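You operate a simulated robot arm through the tools that you are given. There is no shell and no other tool. Be economical: measure what you need, move in short steps, check, and stop when the job is done.

Carry out the task below with a simulated robot arm. There is one attempt and no reset: what you move stays moved.

Task
Wind the part-wound band back off the plain stack and stand it on the narrow dark mat.
Fine: free the PULL screw to wind back and tighten it again; the other two stacks stay.

It is judged by the outcome, as a careful person would: the job done as asked, and still so three seconds after it is handed in. It fails if anything else is knocked over, pushed out of place, dropped, spilled or broken.

Robot
A 7-joint arm with a two-finger parallel gripper, fixed in place. Base frame: the origin is at the foot of the arm, x ahead of it, y to its left, z up. Readings come in mm, degrees, newtons and seconds.
Its first joint turns from -166.0 to 166.0 degrees. Payload 4.4 kg.
The TCP is the grasp point between the finger pads, 23 mm short of the fingertips. In the tool frame z runs along the fingers and y along their closing line. The gripper opens to 94 mm. The fingers are 38 mm wide and 10 mm thick; the gripper's body (54 by 96 mm) begins 39 mm behind the TCP.
Orientation is that of the tool frame in the base frame, as [roll, pitch, yaw] about the fixed x, y, z axes, in that order (R = Rz(yaw) Ry(pitch) Rx(roll)). With the fingers straight down and closing along the base's y, the tool's x points along the base's -x, its y along +y and its z along -z.

Tools
- The arm moves only by the tool move_arm. Its argument "plan" is a list of rows, each a list of 3 entries, a list of its own where there are three numbers: the finger opening in m, from 0 to 0.094, then the shift along the tool's x, y, z in m, then the turn, a rotation vector about the tool's x, y, z in degrees. In form: [[gripper, [tx, ty, tz], [ax, ay, az]], ...]. A call has 1 to 8 rows; each row shifts and turns the commanded pose from where the row before left it, along the tool's axes as they then stand. Each row takes 0.2 s and may step no farther than 50 mm and 8.6 degrees from the row before; otherwise, or with a gripper value out of range, the whole call is refused. A pose out of reach is approached as far as the arm can. The call stops where the force on the tool passes 50 N (or 10 N more than at its start, if that is more) or the arm is blocked; 0.2 s more then pass. Each finger travels about 72 mm/s and halts on what it meets, pressing with about 35 N; the grip force reading is that of the motor and also rises with nothing between the fingers. The clock runs only during rows and for 0.2 s after the last one: add rows that do not move to give the fingers time. The reply holds the time, the measured pose of the TCP, the force on the tool along the base axes, the opening and the grip force, in the units named above and with some noise, with the torque about the TCP (base axes, N m) and any sound that the robot's microphone picked up, and new pictures: "pictures" is both (left out), scene, wrist or none.
- Cameras (640 x 400 px; columns grow to the right, rows downward): "scene" is fixed at [215.8, 630, 1561.8]; the picture's right is [-0.64, -0.77, 0.00], its down [-0.41, 0.35, -0.84] and it looks along [0.65, -0.54, -0.54] (base axes); focal length 370 px, centre (320, 200). "wrist" rides on the gripper at [86, 16, -75] in the tool frame; the picture's right is [-0.18, 0.98, 0.00], its down [-0.58, -0.11, -0.81] and it looks along [-0.79, -0.15, 0.59] (tool axes); focal length 243 px, centre (320, 200). There is no depth. A picture from a camera that has moved, and an enlarged one, comes with that camera's place and axes in the base frame and with its lens. The place of the scene camera against the robot may be out by one fixed shift of up to 25 mm in any direction.
- zoom(camera, box): a new picture of the part [left, top, right, bottom] of that camera's present view, enlarged. No time passes.
- hand_in(): hands the job in; it is judged then, once.

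Work in short steps. Places have to be worked out from the pictures, the camera data and where the tool is seen: move nearer, look again, correct. Check each grasp and each placing, and mend what went wrong. You have 120 turns and 200 pictures in all, those below and enlarged ones among them. Open the gripper and draw the arm clear of the work before you hand the job in, unless the task says otherwise; then end with one line.

The tools are called after "Emit:" as a command line: name --argument value ..., lists and objects as JSON in quotes. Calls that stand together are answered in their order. move_arm: Moves the arm, as the interface text tells. Its arguments: {"type":"object","properties":{"plan":{"type":"array"},"pictures":{"type":"string","enum":["both","scene","wrist","none"]}},"required":["plan"]} The other tools are called the same way: zoom (camera, box) takes an enlarged picture of a part of a camera's view; hand_in () hands the job in.

At the start:

```text
time_s: 0.0
tcp_pos: [714.3, 117.9, 1185.5]
ee_rot: [-180.0, 0.0, 179.9]
wrist_force: [0.2, 0.2, 0.7]
torque: [0.0, -0.03, 0.01]
grip_width: 94.2
finger_force: 0.0
```

scene: 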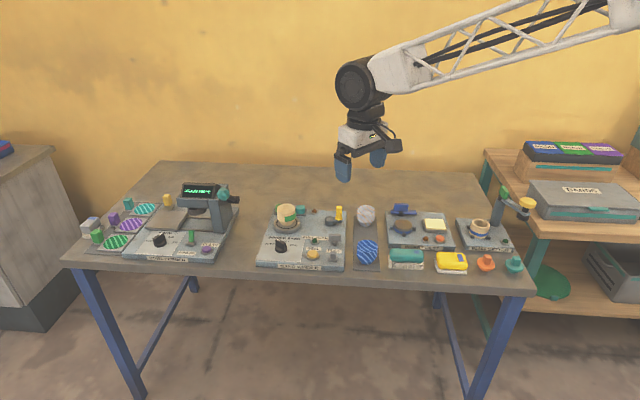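
wrist: 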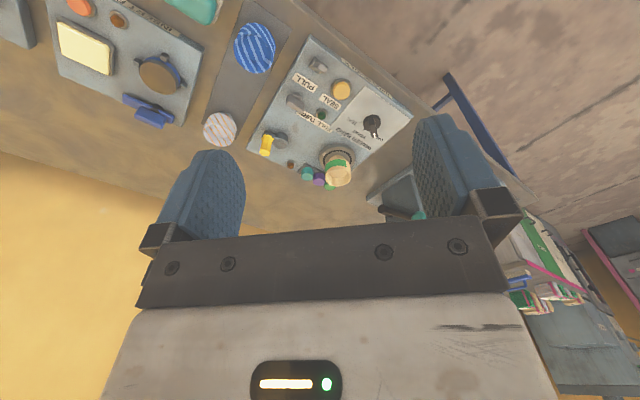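

I'll enlarge the scene to identify the stations and objects.

Emit:
zoom --camera "scene" --box '[250, 190, 390, 278]'

Emit:
zoom --camera "scene" --box '[70, 170, 250, 282]'

Emit:
zoom --camera "wrist" --box '[190, 10, 430, 210]'

Emit:
zoom --camera "scene" --box '[370, 180, 550, 292]'

```text
4.55 times, centred on (320, 234) of scene
camera zoom: at [215.8, 630.0, 1561.8], right [-0.64, -0.77, 0.0], down [-0.41, 0.35, -0.84], along [0.65, -0.54, -0.54], focal length 1680 px, centre (320, 46)
```

zoom: 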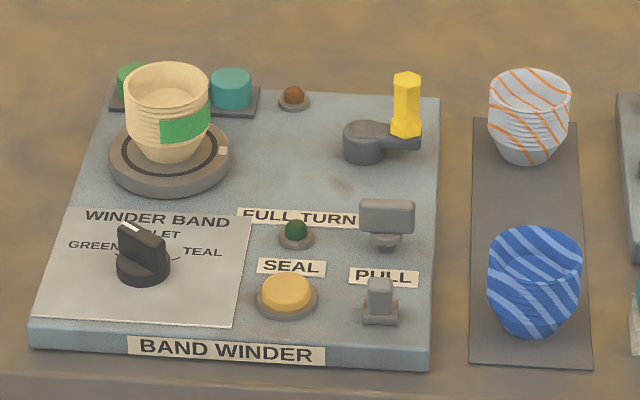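

```text
3.56 times, centred on (160, 226) of scene
camera zoom: at [215.8, 630.0, 1561.8], right [-0.64, -0.77, 0.0], down [-0.41, 0.35, -0.84], along [0.65, -0.54, -0.54], focal length 1314 px, centre (889, 108)
```

zoom: 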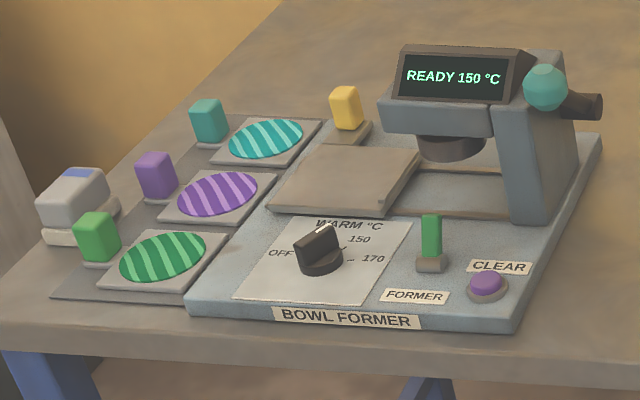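

```text
2.00 times, centred on (310, 110) of wrist
camera zoom: at [629.2, 134.7, 1259.8], right [0.18, 0.98, 0.0], down [0.58, -0.11, 0.81], along [0.79, -0.15, -0.59], focal length 485 px, centre (340, 380)
```

zoom: 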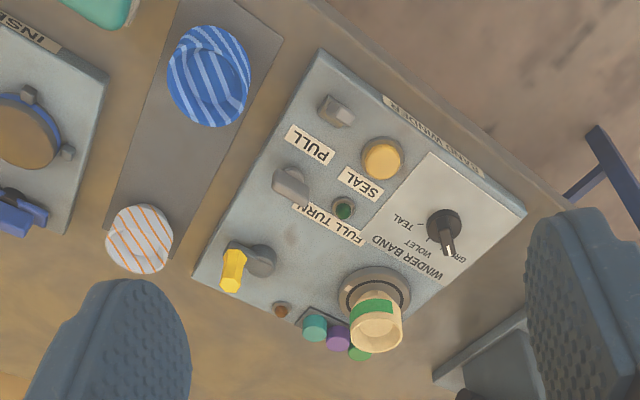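

```text
3.56 times, centred on (460, 236) of scene
camera zoom: at [215.8, 630.0, 1561.8], right [-0.64, -0.77, 0.0], down [-0.41, 0.35, -0.84], along [0.65, -0.54, -0.54], focal length 1314 px, centre (-178, 72)
```

zoom: 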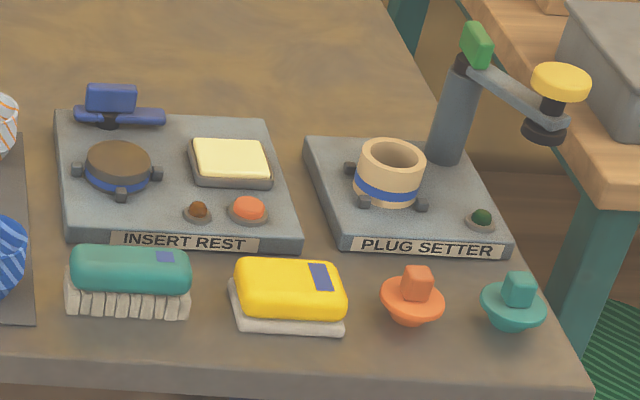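

The band winder holds the plain stack with a part-wound green band; the mat is the grey strip with the orange- and blue-striped stacks. I estimate the table at about z 820. I go down for a closer, second viewpoint.

Emit:
move_arm --plan '[[0.094, [0, 0, 0.05], [0, 0, 0]], [0.094, [0, 0, 0.05], [0, 0, 0]], [0.094, [0, 0, 0.05], [0, 0, 0]], [0.094, [0.03, 0, 0.03], [0, 0, 0]], [0.094, [0.03, 0, 0], [0, 0, 0]]]'

Emit:
zoom --camera "wrist" --box '[160, 0, 480, 200]'

```text
time_s: 1.2
tcp_pos: [656.8, 119.2, 1005.8]
ee_rot: [180.0, 0.1, -180.0]
wrist_force: [-0.4, 0.2, 0.4]
torque: [0.02, 0.01, 0.0]
grip_width: 94.1
finger_force: 0.0
camera wrist: at [572.0, 134.9, 1080.1], right [0.18, 0.98, 0.0], down [0.58, -0.11, 0.81], along [0.79, -0.15, -0.59], focal length 243 px, centre (320, 200)
```

scene: 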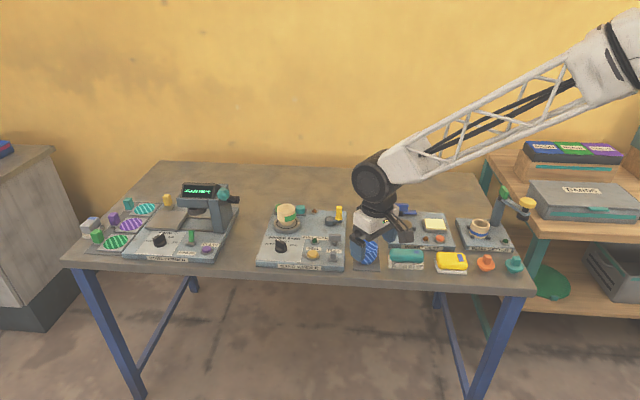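
wrist: 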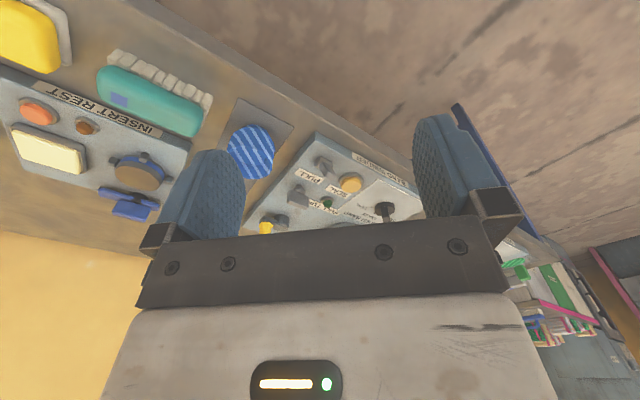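

```text
2.00 times, centred on (320, 100) of wrist
camera zoom: at [572.0, 134.9, 1080.1], right [0.18, 0.98, 0.0], down [0.58, -0.11, 0.81], along [0.79, -0.15, -0.59], focal length 485 px, centre (320, 400)
```

zoom: 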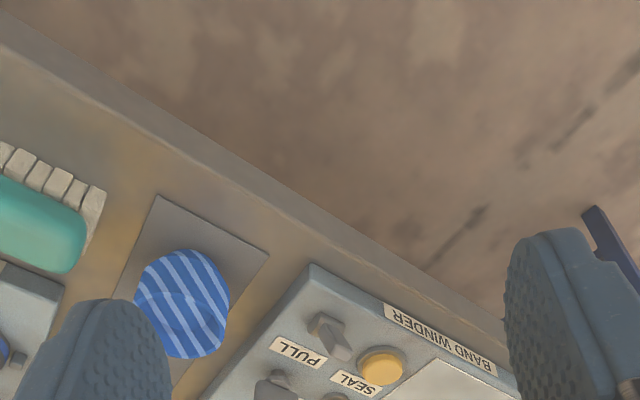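

The SEAL button triangulates to about (871, 128, 830) and the winder centre to about (910, 50). The table's depth direction is about (0.72, -0.70). I move over the winder front and yaw the tool so the camera looks along the stations.

Emit:
move_arm --plan '[[0.094, [-0.04, 0.008, 0], [0, 0, 0]], [0.094, [-0.04, 0.009, 0], [0, 0, 0]], [0.094, [-0.04, 0.009, 0], [0, 0, 0]], [0.094, [0, 0, 0], [0, 0, 8.5]], [0.094, [0, 0, 0], [0, 0, 8.5]], [0.094, [0, 0, 0], [0, 0, 8.5]], [0.094, [0, 0, 0], [0, 0, 8.5]], [0.094, [0, 0, 0], [0, 0, 8.5]]]' --pictures "wrist"

Emit:
zoom --camera "wrist" --box '[160, 40, 480, 240]'

```text
time_s: 3.0
tcp_pos: [774.1, 144.2, 1005.6]
ee_rot: [-179.9, 0.0, 137.4]
wrist_force: [-1.0, 0.0, -0.5]
torque: [-0.01, 0.0, 0.01]
grip_width: 93.7
finger_force: 0.0
camera wrist: at [723.0, 214.3, 1079.9], right [0.8, 0.6, 0.0], down [0.35, -0.47, 0.81], along [0.48, -0.65, -0.59], focal length 243 px, centre (320, 200)
```

wrist: 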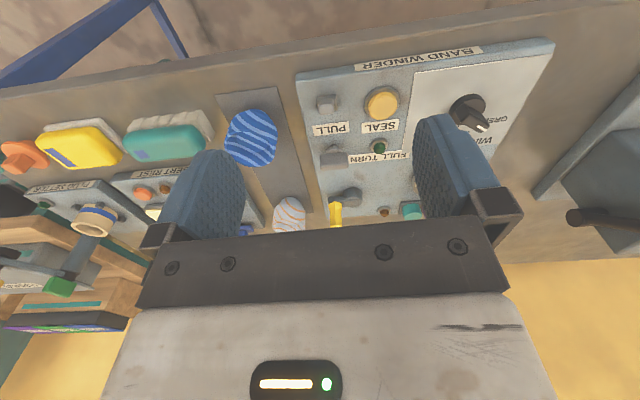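

```text
2.00 times, centred on (320, 140) of wrist
camera zoom: at [723.0, 214.3, 1079.9], right [0.8, 0.6, 0.0], down [0.35, -0.47, 0.81], along [0.48, -0.65, -0.59], focal length 485 px, centre (320, 320)
```

zoom: 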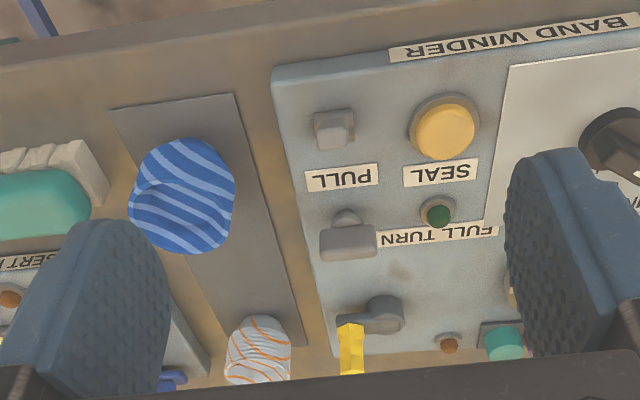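

Looking closer at the PULL area to see which part is the screw.

Emit:
zoom --camera "wrist" --box '[300, 80, 420, 220]'

Emit:
zoom --camera "scene" --box '[310, 225, 350, 270]'

```text
2.86 times, centred on (360, 150) of wrist
camera zoom: at [723.0, 214.3, 1079.9], right [0.8, 0.6, 0.0], down [0.35, -0.47, 0.81], along [0.48, -0.65, -0.59], focal length 693 px, centre (206, 343)
```

zoom: 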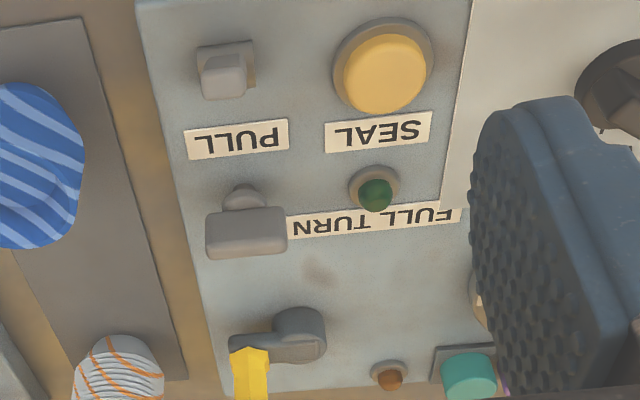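

```text
8.89 times, centred on (330, 248) of scene
camera zoom: at [215.8, 630.0, 1561.8], right [-0.64, -0.77, 0.0], down [-0.41, 0.35, -0.84], along [0.65, -0.54, -0.54], focal length 3285 px, centre (231, -222)
```

zoom: 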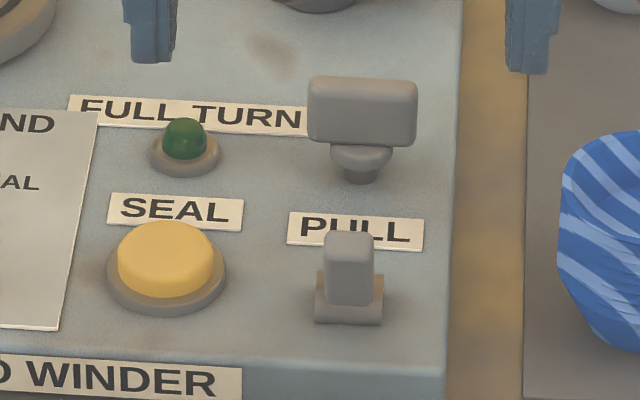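

The T-shaped wing screw is beside PULL at about (870, 43, 850), its bar along the plate's width (44° in base). I move above it and yaw so the fingers close across the bar.

Emit:
move_arm --plan '[[0.094, [-0.0464, -0.0031, 0], [0, 0, 0]], [0.094, [-0.0464, -0.0031, 0], [0, 0, 0]], [0.094, [-0.0464, -0.0031, 0], [0, 0, 0]], [0.094, [0, 0, 0], [0, 0, -8.5]], [0.094, [0, 0, 0], [0, 0, -8.5]], [0.094, [0, 0, 0], [0, 0, -8.5]], [0.094, [0, 0, 0], [0, 0, -8.5]], [0.094, [0, 0, 0], [0, 0, -8.5]]]' --pictures "none"

Emit:
move_arm --plan '[[0.094, [0, 0, 0], [0, 0, -8.5]], [0.094, [0, 0, 0], [0, 0, -8.5]], [0.094, [0, 0, 0], [0, 0, -8.5]], [0.094, [0, 0, 0], [0, 0, -8.5]], [0.094, [0, 0, 0], [0, 0, -8.5]], [0.06, [0, 0, 0.02], [0, 0, -1.6]], [0.05, [0, 0, 0.02], [0, 0, 0]], [0.05, [0, 0, 0.01], [0, 0, 0]]]'

```text
time_s: 4.8
tcp_pos: [871.7, 44.1, 1004.4]
ee_rot: [180.0, 0.0, -180.0]
wrist_force: [-0.5, 0.1, -0.1]
torque: [-0.02, -0.01, 0.01]
grip_width: 94.1
finger_force: 0.1
```

```text
time_s: 6.6
tcp_pos: [872.1, 44.5, 955.0]
ee_rot: [180.0, 0.0, -135.9]
wrist_force: [0.3, 0.2, 0.4]
torque: [0.01, 0.01, -0.01]
grip_width: 50.2
finger_force: 0.0
camera wrist: at [799.8, -4.1, 1029.2], right [-0.55, 0.83, 0.0], down [0.49, 0.33, 0.81], along [0.67, 0.45, -0.59], focal length 243 px, centre (320, 200)
```

scene: 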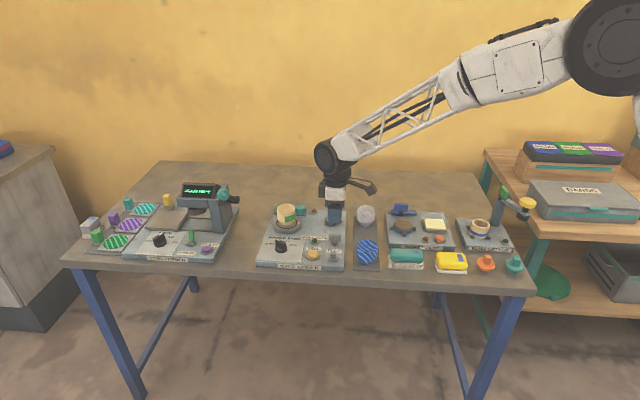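
wrist: 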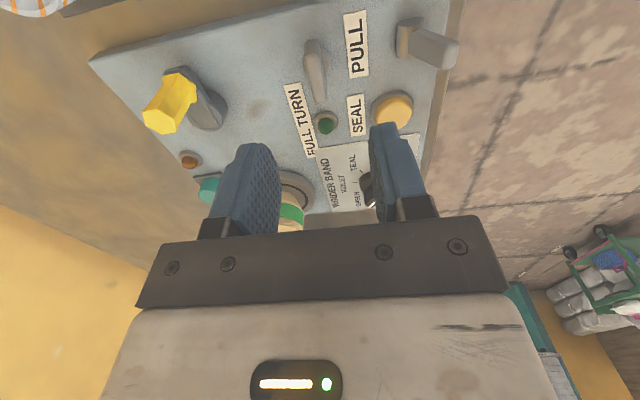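

The bar is centred between the fingers. I check it enlarged before descending.

Emit:
zoom --camera "wrist" --box '[220, 0, 420, 160]'

Emit:
zoom --camera "scene" --box '[250, 170, 370, 270]'

```text
2.50 times, centred on (320, 80) of wrist
camera zoom: at [799.8, -4.1, 1029.2], right [-0.55, 0.83, 0.0], down [0.49, 0.33, 0.81], along [0.67, 0.45, -0.59], focal length 606 px, centre (320, 500)
```

zoom: 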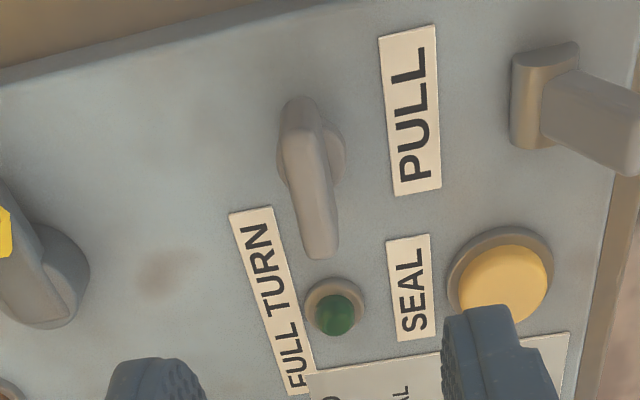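

```text
4.00 times, centred on (310, 220) of scene
camera zoom: at [215.8, 630.0, 1561.8], right [-0.64, -0.77, 0.0], down [-0.41, 0.35, -0.84], along [0.65, -0.54, -0.54], focal length 1478 px, centre (360, 120)
```

zoom: 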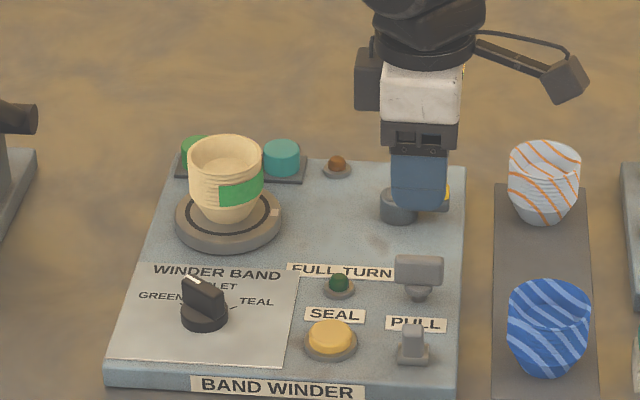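

Aligned to within about 2 mm. I descend to grip height (TCP z ≈ 853), watching the force.

Emit:
move_arm --plan '[[0.036, [0, -0.002, 0.03], [0, 0, 0]], [0.036, [0, 0, 0.03], [0, 0, 0]], [0.036, [0, 0, 0.02], [0, 0, 0]], [0.036, [0, 0, 0.012], [0, 0, 0]], [0.036, [0, 0, 0.01], [0, 0, 0]]]'

Emit:
zoom --camera "scene" --box '[250, 170, 370, 270]'

```text
time_s: 7.8
tcp_pos: [873.5, 42.7, 853.6]
ee_rot: [-180.0, 0.0, -135.9]
wrist_force: [-0.1, 1.0, 0.3]
torque: [0.0, -0.01, -0.03]
grip_width: 36.3
finger_force: 0.1
camera wrist: at [800.3, -5.8, 927.2], right [-0.55, 0.83, 0.0], down [0.49, 0.33, 0.81], along [0.67, 0.45, -0.59], focal length 243 px, centre (320, 200)
```

scene: 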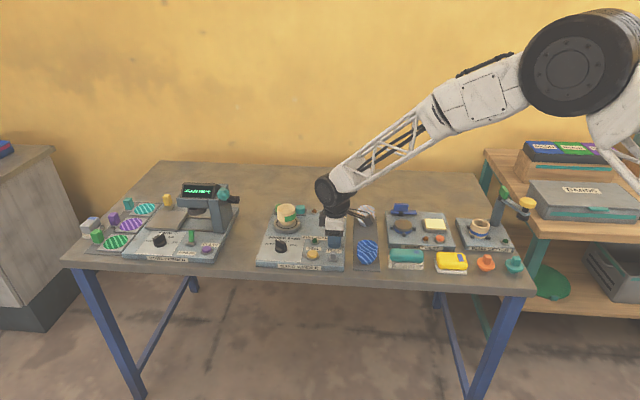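
wrist: 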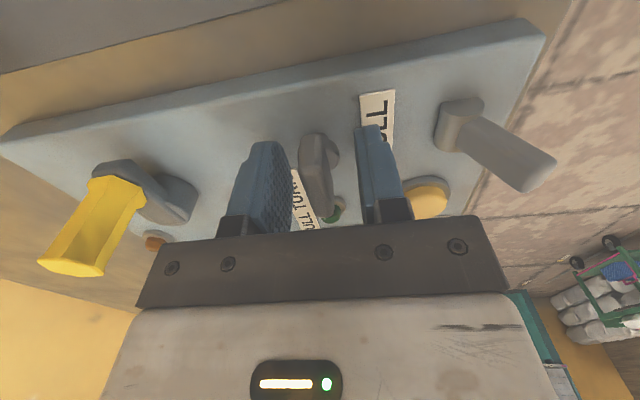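

```text
4.00 times, centred on (310, 220) of scene
camera zoom: at [215.8, 630.0, 1561.8], right [-0.64, -0.77, 0.0], down [-0.41, 0.35, -0.84], along [0.65, -0.54, -0.54], focal length 1478 px, centre (360, 120)
```

zoom: 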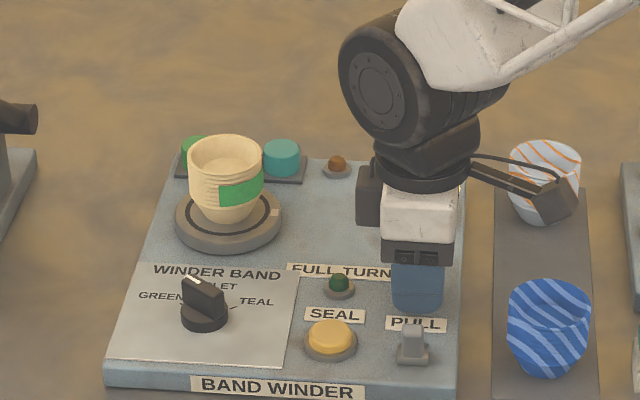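

The fingers straddle the bar. I close on it.

Emit:
move_arm --plan '[[0.02, [0, 0, 0], [0, 0, 0]], [0.0, [0, 0, 0], [0, 0, 0]], [0.0, [0, 0, 0], [0, 0, 0]]]' --pictures "none"

```text
time_s: 8.6
tcp_pos: [873.0, 42.0, 853.9]
ee_rot: [-180.0, 0.0, -135.9]
wrist_force: [27.3, -19.1, -13.1]
torque: [-0.03, -0.94, 0.0]
grip_width: 22.0
finger_force: 45.1
```

The width of 22 mm is the round boss below the bar, gripped off-centre. I open, rise 11 mm so only the bar is gripped, shift 3 mm along +d and close again.

Emit:
move_arm --plan '[[0.036, [0, 0, 0], [0, 0, 0]], [0.036, [0, -0.003, -0.011], [0, 0, 0]], [0.02, [0, 0, 0], [0, 0, 0]], [0.005, [0, 0, 0], [0, 0, 0]], [0.0, [0, 0, 0], [0, 0, 0]], [0.0, [0, 0, 0], [0, 0, 0]]]' --pictures "wrist"

```text
time_s: 10.2
tcp_pos: [872.6, 42.2, 864.2]
ee_rot: [179.9, -0.1, -135.7]
wrist_force: [-11.9, 6.3, 6.2]
torque: [-0.27, 0.06, 1.72]
grip_width: 10.7
finger_force: 45.0
stopped in row 6: the force on the tool passed its limit at 52 N (the readings are from after the stop); the commanded pose is now the measured one
camera wrist: at [801.3, -6.8, 939.4], right [-0.55, 0.83, 0.0], down [0.49, 0.33, 0.81], along [0.67, 0.45, -0.59], focal length 243 px, centre (320, 200)
```

wrist: 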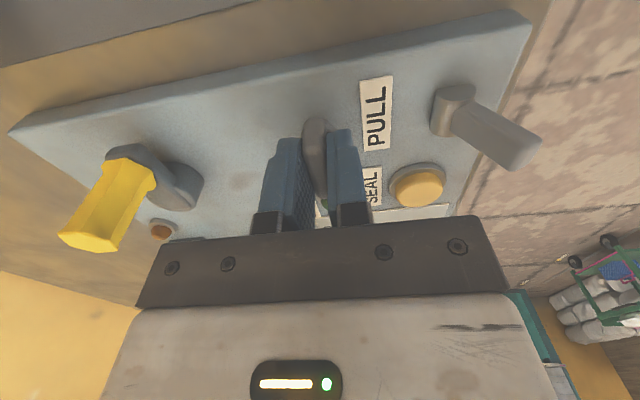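

The bar is held (10.7 mm). I turn anticlockwise gently to loosen.

Emit:
move_arm --plan '[[0.0, [0, 0, 0], [0, 0, -3]], [0.0, [0, 0, 0], [0, 0, -4]], [0.0, [0, 0, 0], [0, 0, -4]], [0.0, [0, 0, 0], [0, 0, -4]]]' --pictures "wrist"

```text
time_s: 11.2
tcp_pos: [873.3, 42.2, 865.4]
ee_rot: [179.9, 0.0, -120.8]
wrist_force: [-8.0, 7.0, 0.1]
torque: [0.0, -0.26, 0.0]
grip_width: 11.1
finger_force: 44.9
camera wrist: at [816.6, -24.1, 939.4], right [-0.75, 0.66, 0.0], down [0.39, 0.44, 0.81], along [0.53, 0.61, -0.59], focal length 243 px, centre (320, 200)
```

wrist: 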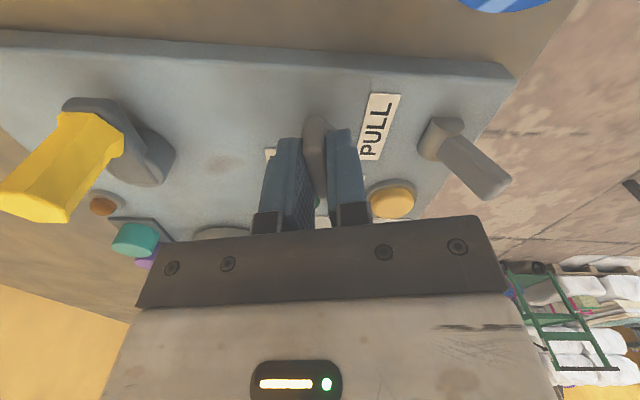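

It turns freely. I keep going.

Emit:
move_arm --plan '[[0.0, [0, 0, 0], [0, 0, -7]], [0.0, [0, 0, 0], [0, 0, -7]], [0.0, [0, 0, 0], [0, 0, -7]], [0.0, [0, 0, 0], [0, 0, -7]]]'

Emit:
zoom --camera "scene" --box '[250, 170, 370, 270]'

```text
time_s: 12.2
tcp_pos: [872.8, 41.4, 864.3]
ee_rot: [179.9, -0.1, -92.8]
wrist_force: [-22.0, 14.9, 12.2]
torque: [-0.88, 0.02, -0.01]
grip_width: 10.8
finger_force: 45.1
camera wrist: at [854.7, -43.8, 939.3], right [-0.97, 0.23, 0.0], down [0.14, 0.58, 0.81], along [0.19, 0.78, -0.59], focal length 243 px, centre (320, 200)
```

scene: 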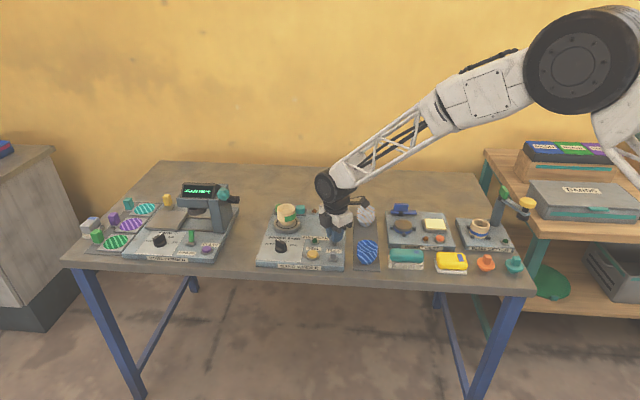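
wrist: 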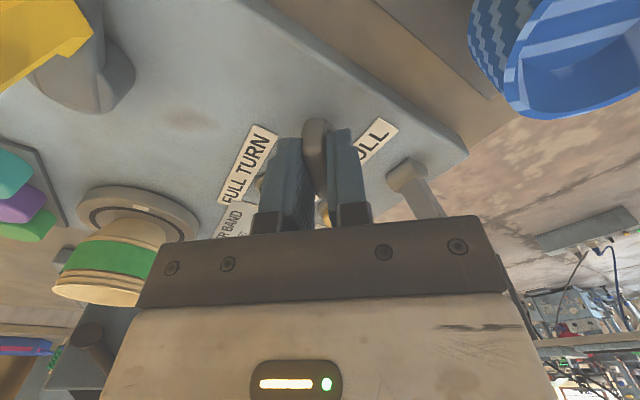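

```text
4.00 times, centred on (310, 220) of scene
camera zoom: at [215.8, 630.0, 1561.8], right [-0.64, -0.77, 0.0], down [-0.41, 0.35, -0.84], along [0.65, -0.54, -0.54], focal length 1478 px, centre (360, 120)
```

zoom: 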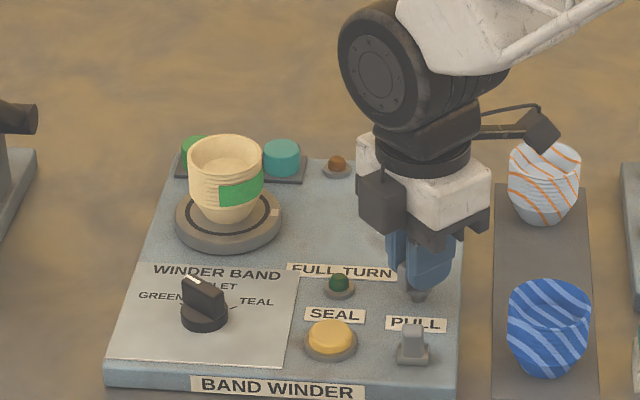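

About 43° loosened with no resistance; I add 20° more, still clear of the crank handle.

Emit:
move_arm --plan '[[0.0, [0, 0, 0], [0, 0, -7]], [0.0, [0, 0, 0], [0, 0, -7]], [0.0, [0, 0, 0], [0, 0, -6]]]' --pictures "wrist"

```text
time_s: 13.0
tcp_pos: [874.5, 42.3, 864.8]
ee_rot: [-180.0, 0.0, -72.7]
wrist_force: [-8.4, 21.0, 6.4]
torque: [0.65, 0.1, -0.02]
grip_width: 11.0
finger_force: 44.6
camera wrist: at [885.3, -45.6, 939.2], right [-0.99, -0.12, 0.0], down [-0.07, 0.59, 0.81], along [-0.09, 0.8, -0.59], focal length 243 px, centre (320, 200)
```

wrist: 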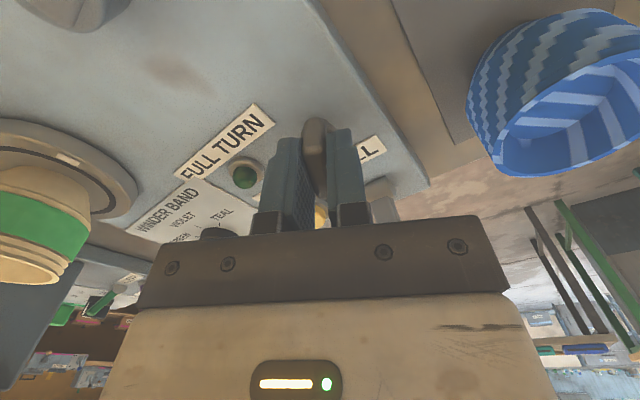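

Loosened by about 63°. I release, rise and yaw back to look at the crank and the stack.

Emit:
move_arm --plan '[[0.03, [0, 0, 0], [0, 0, 0]], [0.05, [0, 0, 0], [0, 0, 0]], [0.05, [0, 0, -0.05], [0, 0, 0]], [0.05, [0, 0, -0.05], [0, 0, 0]], [0.05, [0, 0, -0.05], [0, 0, 8]], [0.05, [0, 0, 0], [0, 0, 8.5]], [0.05, [0, 0, 0], [0, 0, 8.5]], [0.05, [0, 0, 0], [0, 0, 8.5]]]' --pictures "none"

Emit:
move_arm --plan '[[0.05, [0, 0, 0], [0, 0, 8.5]], [0.05, [0, 0, 0], [0, 0, 8.5]], [0.05, [0, 0, 0], [0, 0, 8.5]], [0.05, [0, 0, 0], [0, 0, 8.5]], [0.05, [0, 0, 0], [0, 0, 8.5]], [0.05, [0, 0, 0], [0, 0, 8.5]], [0.05, [0.04, 0, 0], [0, 0, 8.5]], [0.05, [0.04, 0, 0], [0, 0, 8.5]]]' --pictures "both"

Emit:
zoom --camera "wrist" --box '[160, 40, 480, 240]'

Emit:
zoom --camera "scene" --box '[250, 190, 370, 270]'

```text
time_s: 14.8
tcp_pos: [874.0, 41.0, 1014.6]
ee_rot: [179.9, 0.0, -106.4]
wrist_force: [-1.6, 0.2, -0.3]
torque: [0.01, 0.0, 0.0]
grip_width: 50.0
finger_force: 0.1
```

```text
time_s: 16.6
tcp_pos: [799.4, 15.5, 1013.6]
ee_rot: [-180.0, -0.1, -174.4]
wrist_force: [0.1, -0.6, -0.1]
torque: [-0.01, -0.07, -0.02]
grip_width: 50.0
finger_force: 0.1
camera wrist: at [711.9, 23.5, 1088.5], right [0.09, 1.0, 0.0], down [0.59, -0.05, 0.81], along [0.8, -0.07, -0.59], focal length 243 px, centre (320, 200)
```

scene: 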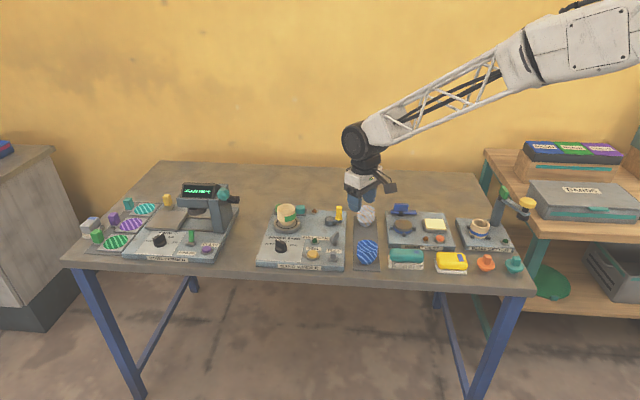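
wrist: 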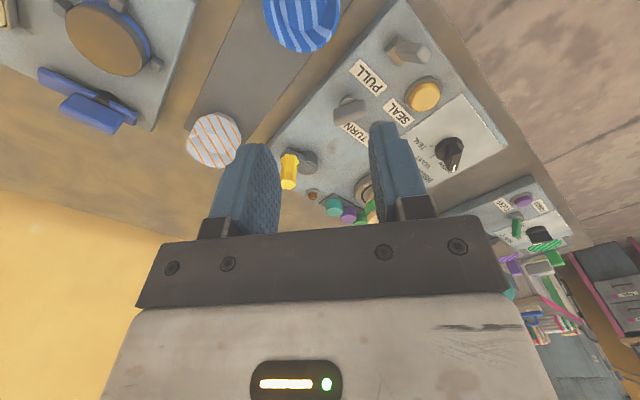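

```text
2.00 times, centred on (320, 140) of wrist
camera zoom: at [711.9, 23.5, 1088.5], right [0.09, 1.0, 0.0], down [0.59, -0.05, 0.81], along [0.8, -0.07, -0.59], focal length 485 px, centre (320, 320)
```

zoom: 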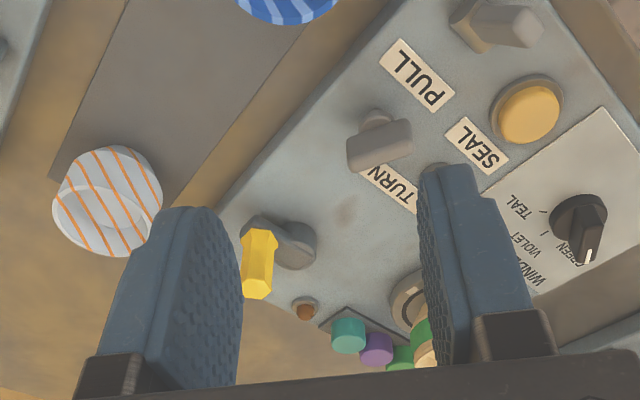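

```text
5.00 times, centred on (310, 230) of scene
camera zoom: at [215.8, 630.0, 1561.8], right [-0.64, -0.77, 0.0], down [-0.41, 0.35, -0.84], along [0.65, -0.54, -0.54], focal length 1848 px, centre (370, 50)
```

zoom: 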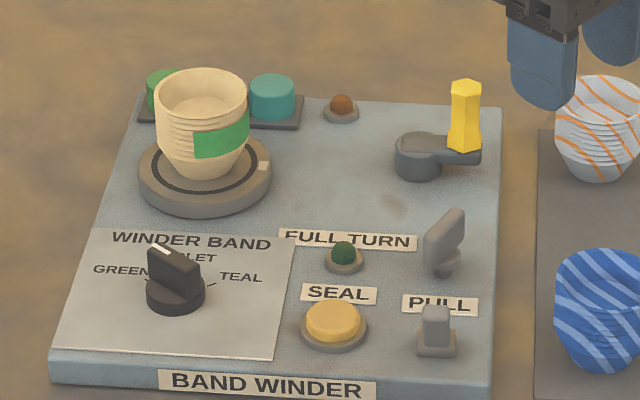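

The wing has clearly turned. The crank hub is at about (952, -17), the yellow handle at about (941, -38) with its top at z ≈ 889. I move above the handle with yaw 180.

Emit:
move_arm --plan '[[0.05, [-0.0453, -0.0224, 0], [0, 0, 0]], [0.05, [-0.0453, -0.0224, 0], [0, 0, 0]], [0.05, [-0.0453, -0.0224, 0], [0, 0, 0]], [0.05, [0, 0, 0.03], [0, 0, 5.6]], [0.05, [0, 0, 0.03], [0, 0, 0]]]'

Emit:
zoom --camera "scene" --box '[290, 180, 370, 240]'

Emit:
zoom --camera "wrist" --box '[220, 40, 420, 220]'

```text
refused: row 1 steps farther than a row can; nothing moved
```

```text
6.67 times, centred on (330, 210) of scene
camera zoom: at [215.8, 630.0, 1561.8], right [-0.64, -0.77, 0.0], down [-0.41, 0.35, -0.84], along [0.65, -0.54, -0.54], focal length 2464 px, centre (253, 133)
```

zoom: 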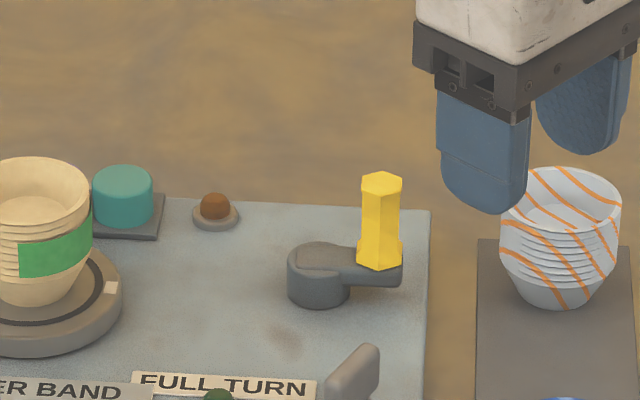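

```text
2.22 times, centred on (320, 130) of wrist
camera zoom: at [711.9, 23.5, 1088.5], right [0.09, 1.0, 0.0], down [0.59, -0.05, 0.81], along [0.8, -0.07, -0.59], focal length 539 px, centre (320, 356)
```

zoom: 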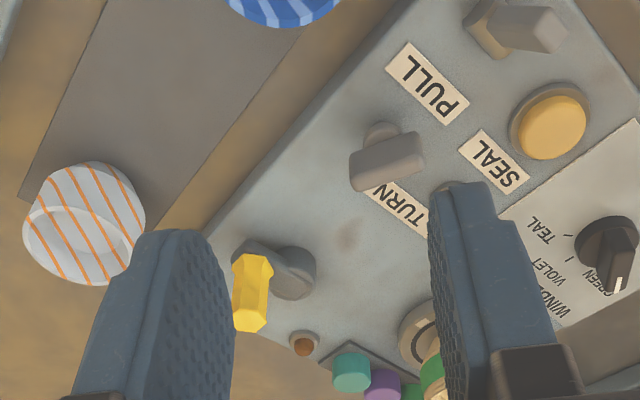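

The step was just too long; splitting it into four rows.

Emit:
move_arm --plan '[[0.05, [-0.034, -0.0168, 0], [0, 0, 0]], [0.05, [-0.034, -0.0168, 0], [0, 0, 0]], [0.05, [-0.034, -0.0168, 0], [0, 0, 0]], [0.05, [-0.034, -0.0168, 0], [0, 0, 0]], [0.05, [0, 0, 0.03], [0, 0, 5.6]], [0.05, [0, 0, 0.03], [0, 0, 0]]]'

Emit:
zoom --camera "scene" --box '[290, 180, 370, 240]'

Emit:
zoom --camera "wrist" --box '[220, 40, 420, 220]'

```text
time_s: 18.0
tcp_pos: [941.8, -37.6, 953.8]
ee_rot: [180.0, 0.0, -179.9]
wrist_force: [0.2, -0.9, 0.3]
torque: [-0.02, -0.02, 0.03]
grip_width: 50.0
finger_force: 0.1
camera wrist: at [856.0, -21.1, 1028.7], right [0.18, 0.98, 0.0], down [0.58, -0.11, 0.81], along [0.79, -0.15, -0.59], focal length 243 px, centre (320, 200)
```

scene: 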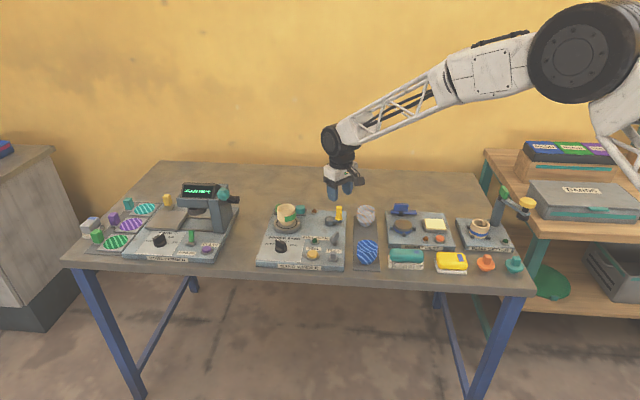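
wrist: 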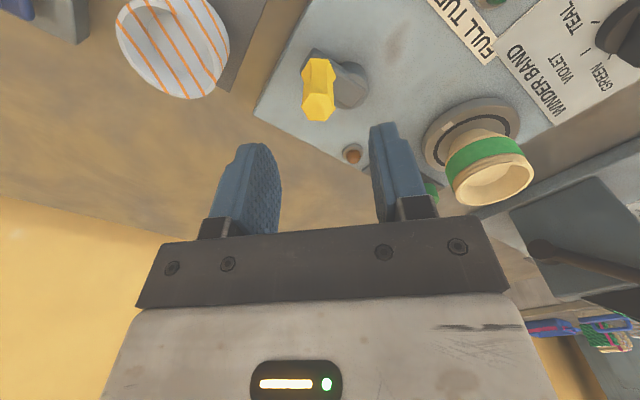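

```text
6.67 times, centred on (330, 210) of scene
camera zoom: at [215.8, 630.0, 1561.8], right [-0.64, -0.77, 0.0], down [-0.41, 0.35, -0.84], along [0.65, -0.54, -0.54], focal length 2464 px, centre (253, 133)
```

zoom: 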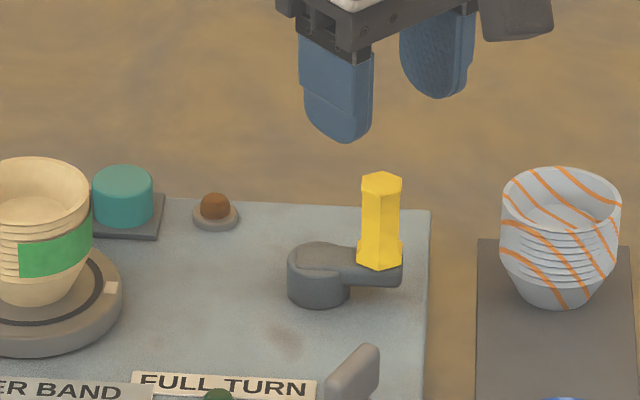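

```text
2.22 times, centred on (320, 130) of wrist
camera zoom: at [856.0, -21.1, 1028.7], right [0.18, 0.98, 0.0], down [0.58, -0.11, 0.81], along [0.79, -0.15, -0.59], focal length 539 px, centre (320, 356)
```

zoom: 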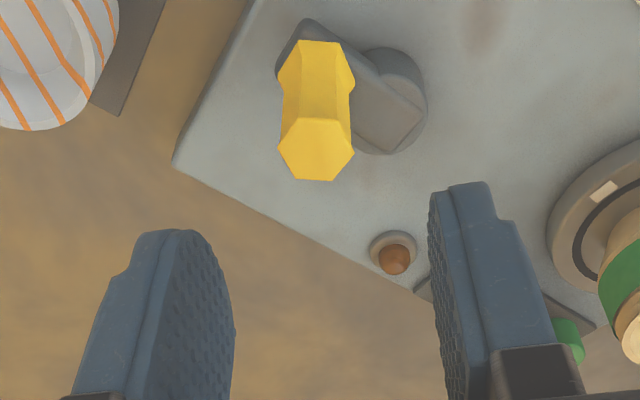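

Handle at (941, -38), z 845–894; hub at (951, -15), so the crank radius is about 25 mm. I descend and grip the handle.

Emit:
move_arm --plan '[[0.05, [0, 0, 0.03], [0, 0, 0]], [0.05, [0, 0, 0.03], [0, 0, 0]], [0.05, [0, 0, 0.018], [0, 0, 0]], [0.02, [0, 0, 0], [0, 0, 0]], [0.01, [0, 0, 0], [0, 0, 0]], [0.01, [0, 0, 0], [0, 0, 0]]]' --pictures "wrist"

```text
time_s: 19.4
tcp_pos: [939.7, -37.9, 874.6]
ee_rot: [179.9, -0.1, -179.9]
wrist_force: [-2.4, -3.0, 0.3]
torque: [-0.66, -0.55, -0.01]
grip_width: 21.7
finger_force: 44.8
camera wrist: at [854.6, -22.0, 950.3], right [0.18, 0.98, 0.0], down [0.58, -0.11, 0.81], along [0.79, -0.15, -0.59], focal length 243 px, centre (320, 200)
```

wrist: 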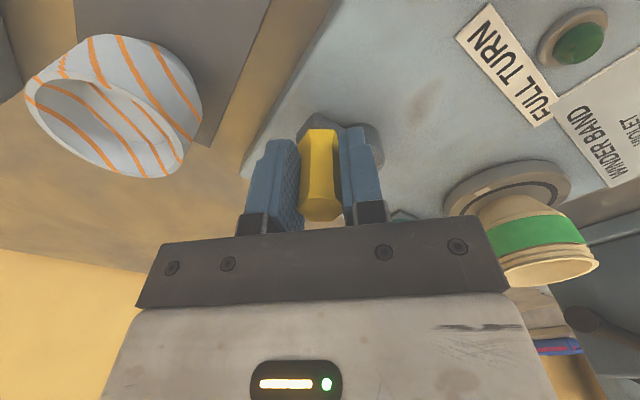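

Grip is good (21.7 mm). I turn the crank about 25° anticlockwise and watch force and band.

Emit:
move_arm --plan '[[0.01, [-0.0042, -0.0013, 0], [0, 0, 0]], [0.01, [-0.0043, -0.0007, 0], [0, 0, 0]], [0.01, [-0.0043, 0.0002, 0], [0, 0, 0]]]' --pictures "both"

Emit:
zoom --camera "scene" --box '[250, 190, 370, 270]'

```text
time_s: 19.9
tcp_pos: [945.2, -41.9, 875.6]
ee_rot: [-179.9, -0.2, -180.0]
wrist_force: [-7.9, -13.9, 6.3]
torque: [0.62, -0.26, -0.05]
grip_width: 21.7
finger_force: 45.6
stopped in row 2: the force on the tool passed its limit at 57 N (the readings are from after the stop); the commanded pose is now the measured one
camera wrist: at [859.9, -26.1, 950.4], right [0.18, 0.98, 0.0], down [0.58, -0.11, 0.8], along [0.79, -0.15, -0.59], focal length 243 px, centre (320, 200)
```

scene: 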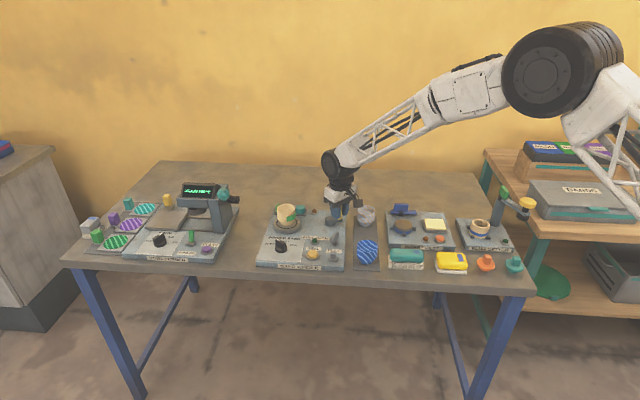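
wrist: 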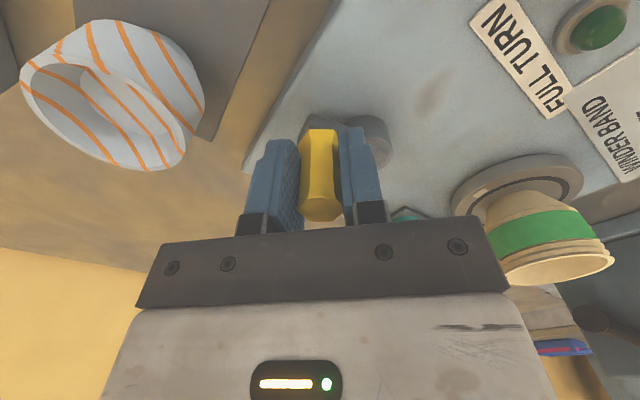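

```text
5.00 times, centred on (310, 230) of scene
camera zoom: at [215.8, 630.0, 1561.8], right [-0.64, -0.77, 0.0], down [-0.41, 0.35, -0.84], along [0.65, -0.54, -0.54], focal length 1848 px, centre (370, 50)
```

zoom: 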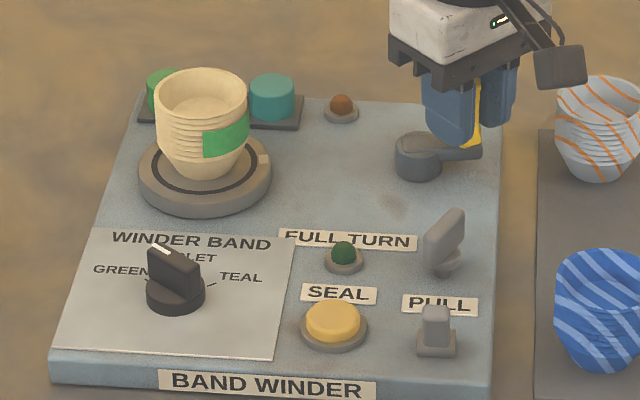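

The stack turned with the crank: the band's front edge moved right, as it should when unwinding toward the feed behind. The path fits a hub at about (957, -19), so I continue anticlockwise in 5° steps.

Emit:
move_arm --plan '[[0.01, [-0.002, -0.001, 0], [0, 0, 0]], [0.01, [-0.0021, -0.0007, 0], [0, 0, 0]], [0.01, [-0.0022, -0.0006, 0], [0, 0, 0]], [0.01, [-0.0022, -0.0004, 0], [0, 0, 0]], [0.01, [-0.0023, -0.0002, 0], [0, 0, 0]], [0.01, [-0.0022, 0, 0], [0, 0, 0]], [0.01, [-0.0023, 0.0002, 0], [0, 0, 0]], [0.01, [-0.0022, 0.0004, 0], [0, 0, 0]]]' --pictures "none"

Emit:
zoom --camera "scene" --box '[250, 190, 370, 270]'

```text
time_s: 20.9
tcp_pos: [953.5, -46.1, 876.0]
ee_rot: [-179.9, -0.4, 179.9]
wrist_force: [-4.4, -12.5, 2.7]
torque: [0.64, -0.41, -0.03]
grip_width: 21.7
finger_force: 45.5
stopped in row 5: the force on the tool passed its limit at 52 N (the readings are from after the stop); the commanded pose is now the measured one
```

```text
5.00 times, centred on (310, 230) of scene
camera zoom: at [215.8, 630.0, 1561.8], right [-0.64, -0.77, 0.0], down [-0.41, 0.35, -0.84], along [0.65, -0.54, -0.54], focal length 1848 px, centre (370, 50)
```

zoom: 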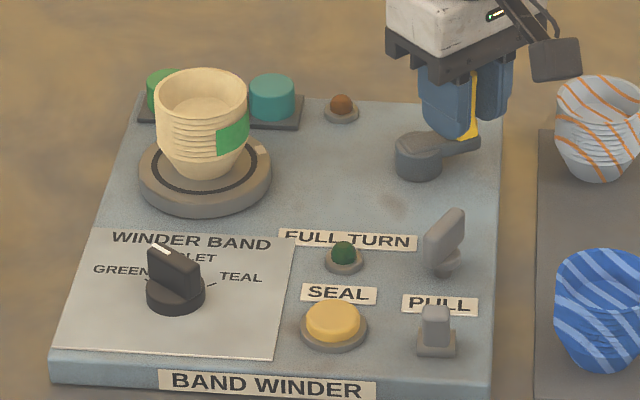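

It works. Refit: hub about (960.7, -16.3) with radius 30. I continue on that circle.

Emit:
move_arm --plan '[[0.01, [-0.0032, -0.0002, 0], [0, 0, 0]], [0.01, [-0.0032, -0.0003, 0], [0, 0, 0]], [0.01, [-0.0031, 0.0001, 0], [0, 0, 0]], [0.01, [-0.0032, 0.0004, 0], [0, 0, 0]], [0.01, [-0.0031, 0.0007, 0], [0, 0, 0]], [0.01, [-0.0029, 0.0011, 0], [0, 0, 0]], [0.01, [-0.0029, 0.0013, 0], [0, 0, 0]], [0.01, [-0.0027, 0.0017, 0], [0, 0, 0]]]' --pictures "none"

Emit:
zoom --camera "scene" --box '[250, 190, 370, 270]'

```text
time_s: 22.0
tcp_pos: [964.7, -48.5, 875.7]
ee_rot: [-180.0, -0.1, 179.9]
wrist_force: [1.8, -13.2, -2.7]
torque: [0.77, 0.15, -0.04]
grip_width: 21.6
finger_force: 45.5
stopped in row 5: the force on the tool passed its limit at 52 N (the readings are from after the stop); the commanded pose is now the measured one
```

```text
5.00 times, centred on (310, 230) of scene
camera zoom: at [215.8, 630.0, 1561.8], right [-0.64, -0.77, 0.0], down [-0.41, 0.35, -0.84], along [0.65, -0.54, -0.54], focal length 1848 px, centre (370, 50)
```

zoom: 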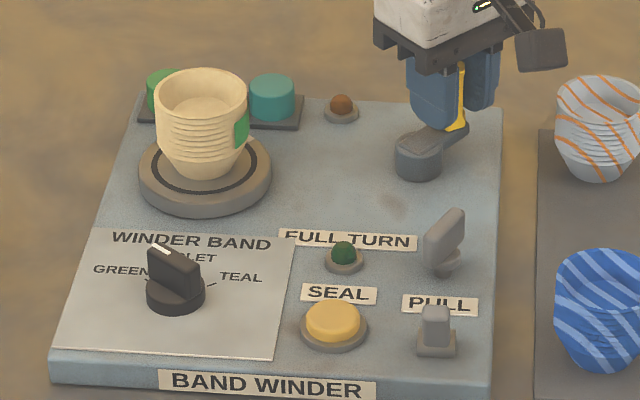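

Refit again with the viewed arm angle (~49° turned): hub (964, -15.5), radius 33. I continue.

Emit:
move_arm --plan '[[0.01, [-0.003, 0.0002, 0], [0, 0, 0]], [0.01, [-0.0028, 0.0005, 0], [0, 0, 0]], [0.01, [-0.0028, 0.0006, 0], [0, 0, 0]], [0.01, [-0.0027, 0.001, 0], [0, 0, 0]], [0.01, [-0.0027, 0.0011, 0], [0, 0, 0]], [0.01, [-0.0025, 0.0014, 0], [0, 0, 0]], [0.01, [-0.0024, 0.0016, 0], [0, 0, 0]], [0.01, [-0.0022, 0.0019, 0], [0, 0, 0]]]' --pictures "none"

Emit:
zoom --camera "scene" --box '[250, 190, 370, 270]'

```text
time_s: 23.7
tcp_pos: [984.3, -38.3, 876.2]
ee_rot: [-180.0, -0.4, 179.9]
wrist_force: [-8.8, 10.0, 7.0]
torque: [0.78, -0.18, 0.04]
grip_width: 21.8
finger_force: 44.9
stopped in row 8: the force on the tool passed its limit at 53 N (the readings are from after the stop); the commanded pose is now the measured one
```

```text
5.00 times, centred on (310, 230) of scene
camera zoom: at [215.8, 630.0, 1561.8], right [-0.64, -0.77, 0.0], down [-0.41, 0.35, -0.84], along [0.65, -0.54, -0.54], focal length 1848 px, centre (370, 50)
```

zoom: 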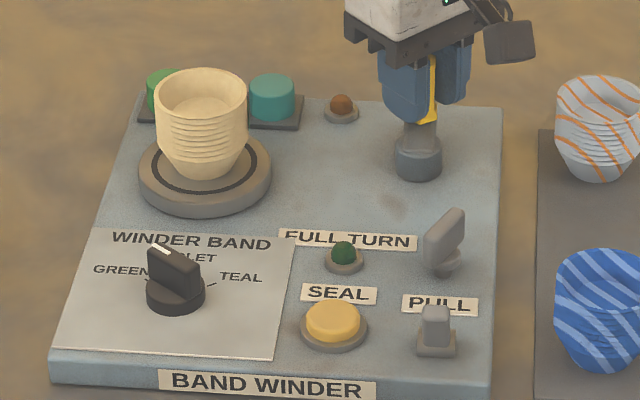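

The crank has turned 90° and the front of the stack is bare. Refined hub (962, -15), radius 32; I continue and check with the wrist camera.

Emit:
move_arm --plan '[[0.01, [-0.0019, 0.0023, 0], [0, 0, 0]], [0.01, [-0.0017, 0.0022, 0], [0, 0, 0]], [0.01, [-0.0015, 0.0023, 0], [0, 0, 0]], [0.01, [-0.0014, 0.0025, 0], [0, 0, 0]], [0.01, [-0.0011, 0.0025, 0], [0, 0, 0]], [0.01, [-0.0009, 0.0027, 0], [0, 0, 0]], [0.01, [-0.0006, 0.0027, 0], [0, 0, 0]], [0.01, [-0.0004, 0.0028, 0], [0, 0, 0]]]' --pictures "wrist"

Emit:
zoom --camera "scene" --box '[250, 190, 370, 270]'

```text
time_s: 25.1
tcp_pos: [991.8, -23.3, 874.8]
ee_rot: [-179.9, -0.5, 180.0]
wrist_force: [-12.3, 2.3, 6.1]
torque: [0.79, 0.19, 0.01]
grip_width: 21.8
finger_force: 45.0
stopped in row 7: the force on the tool passed its limit at 53 N (the readings are from after the stop); the commanded pose is now the measured one
camera wrist: at [906.7, -7.3, 950.8], right [0.19, 0.98, 0.0], down [0.59, -0.11, 0.8], along [0.79, -0.15, -0.6], focal length 243 px, centre (320, 200)
```

wrist: 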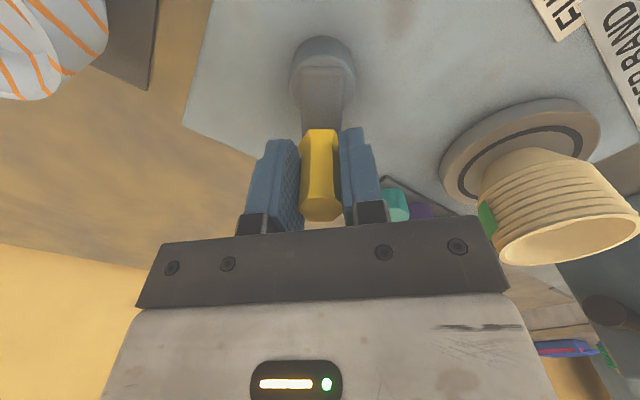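

```text
5.00 times, centred on (310, 230) of scene
camera zoom: at [215.8, 630.0, 1561.8], right [-0.64, -0.77, 0.0], down [-0.41, 0.35, -0.84], along [0.65, -0.54, -0.54], focal length 1848 px, centre (370, 50)
```

zoom: 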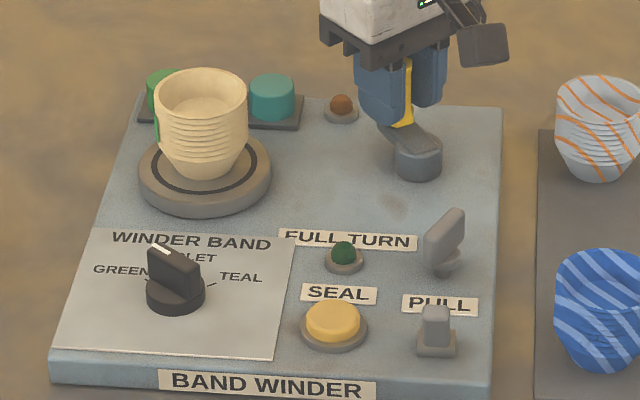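

Green now shows at the left limb of the stack. I look closer.

Emit:
zoom --camera "scene" --box '[265, 195, 325, 235]'

Emit:
zoom --camera "wrist" --box '[380, 90, 640, 280]'

```text
10.00 times, centred on (295, 215) of scene
camera zoom: at [215.8, 630.0, 1561.8], right [-0.64, -0.77, 0.0], down [-0.41, 0.35, -0.84], along [0.65, -0.54, -0.54], focal length 3695 px, centre (570, 50)
```

zoom: 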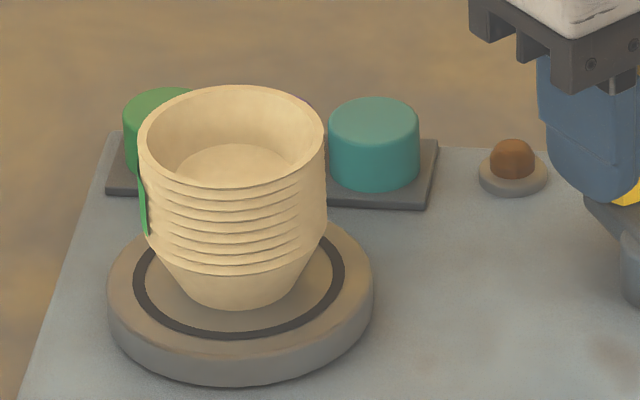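

```text
2.11 times, centred on (510, 185) of wrist
camera zoom: at [906.7, -7.3, 950.8], right [0.19, 0.98, 0.0], down [0.59, -0.11, 0.8], along [0.79, -0.15, -0.6], focal length 511 px, centre (-80, 232)
```

zoom: 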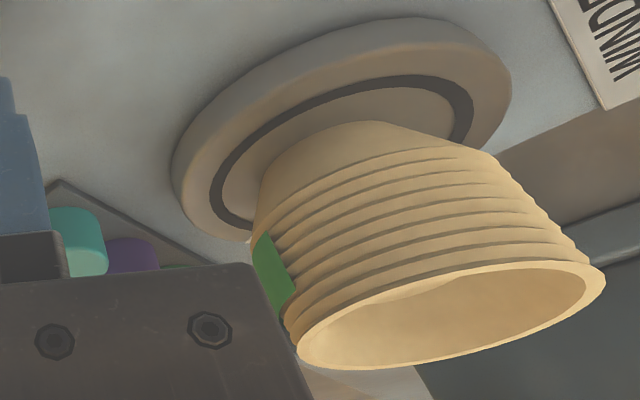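

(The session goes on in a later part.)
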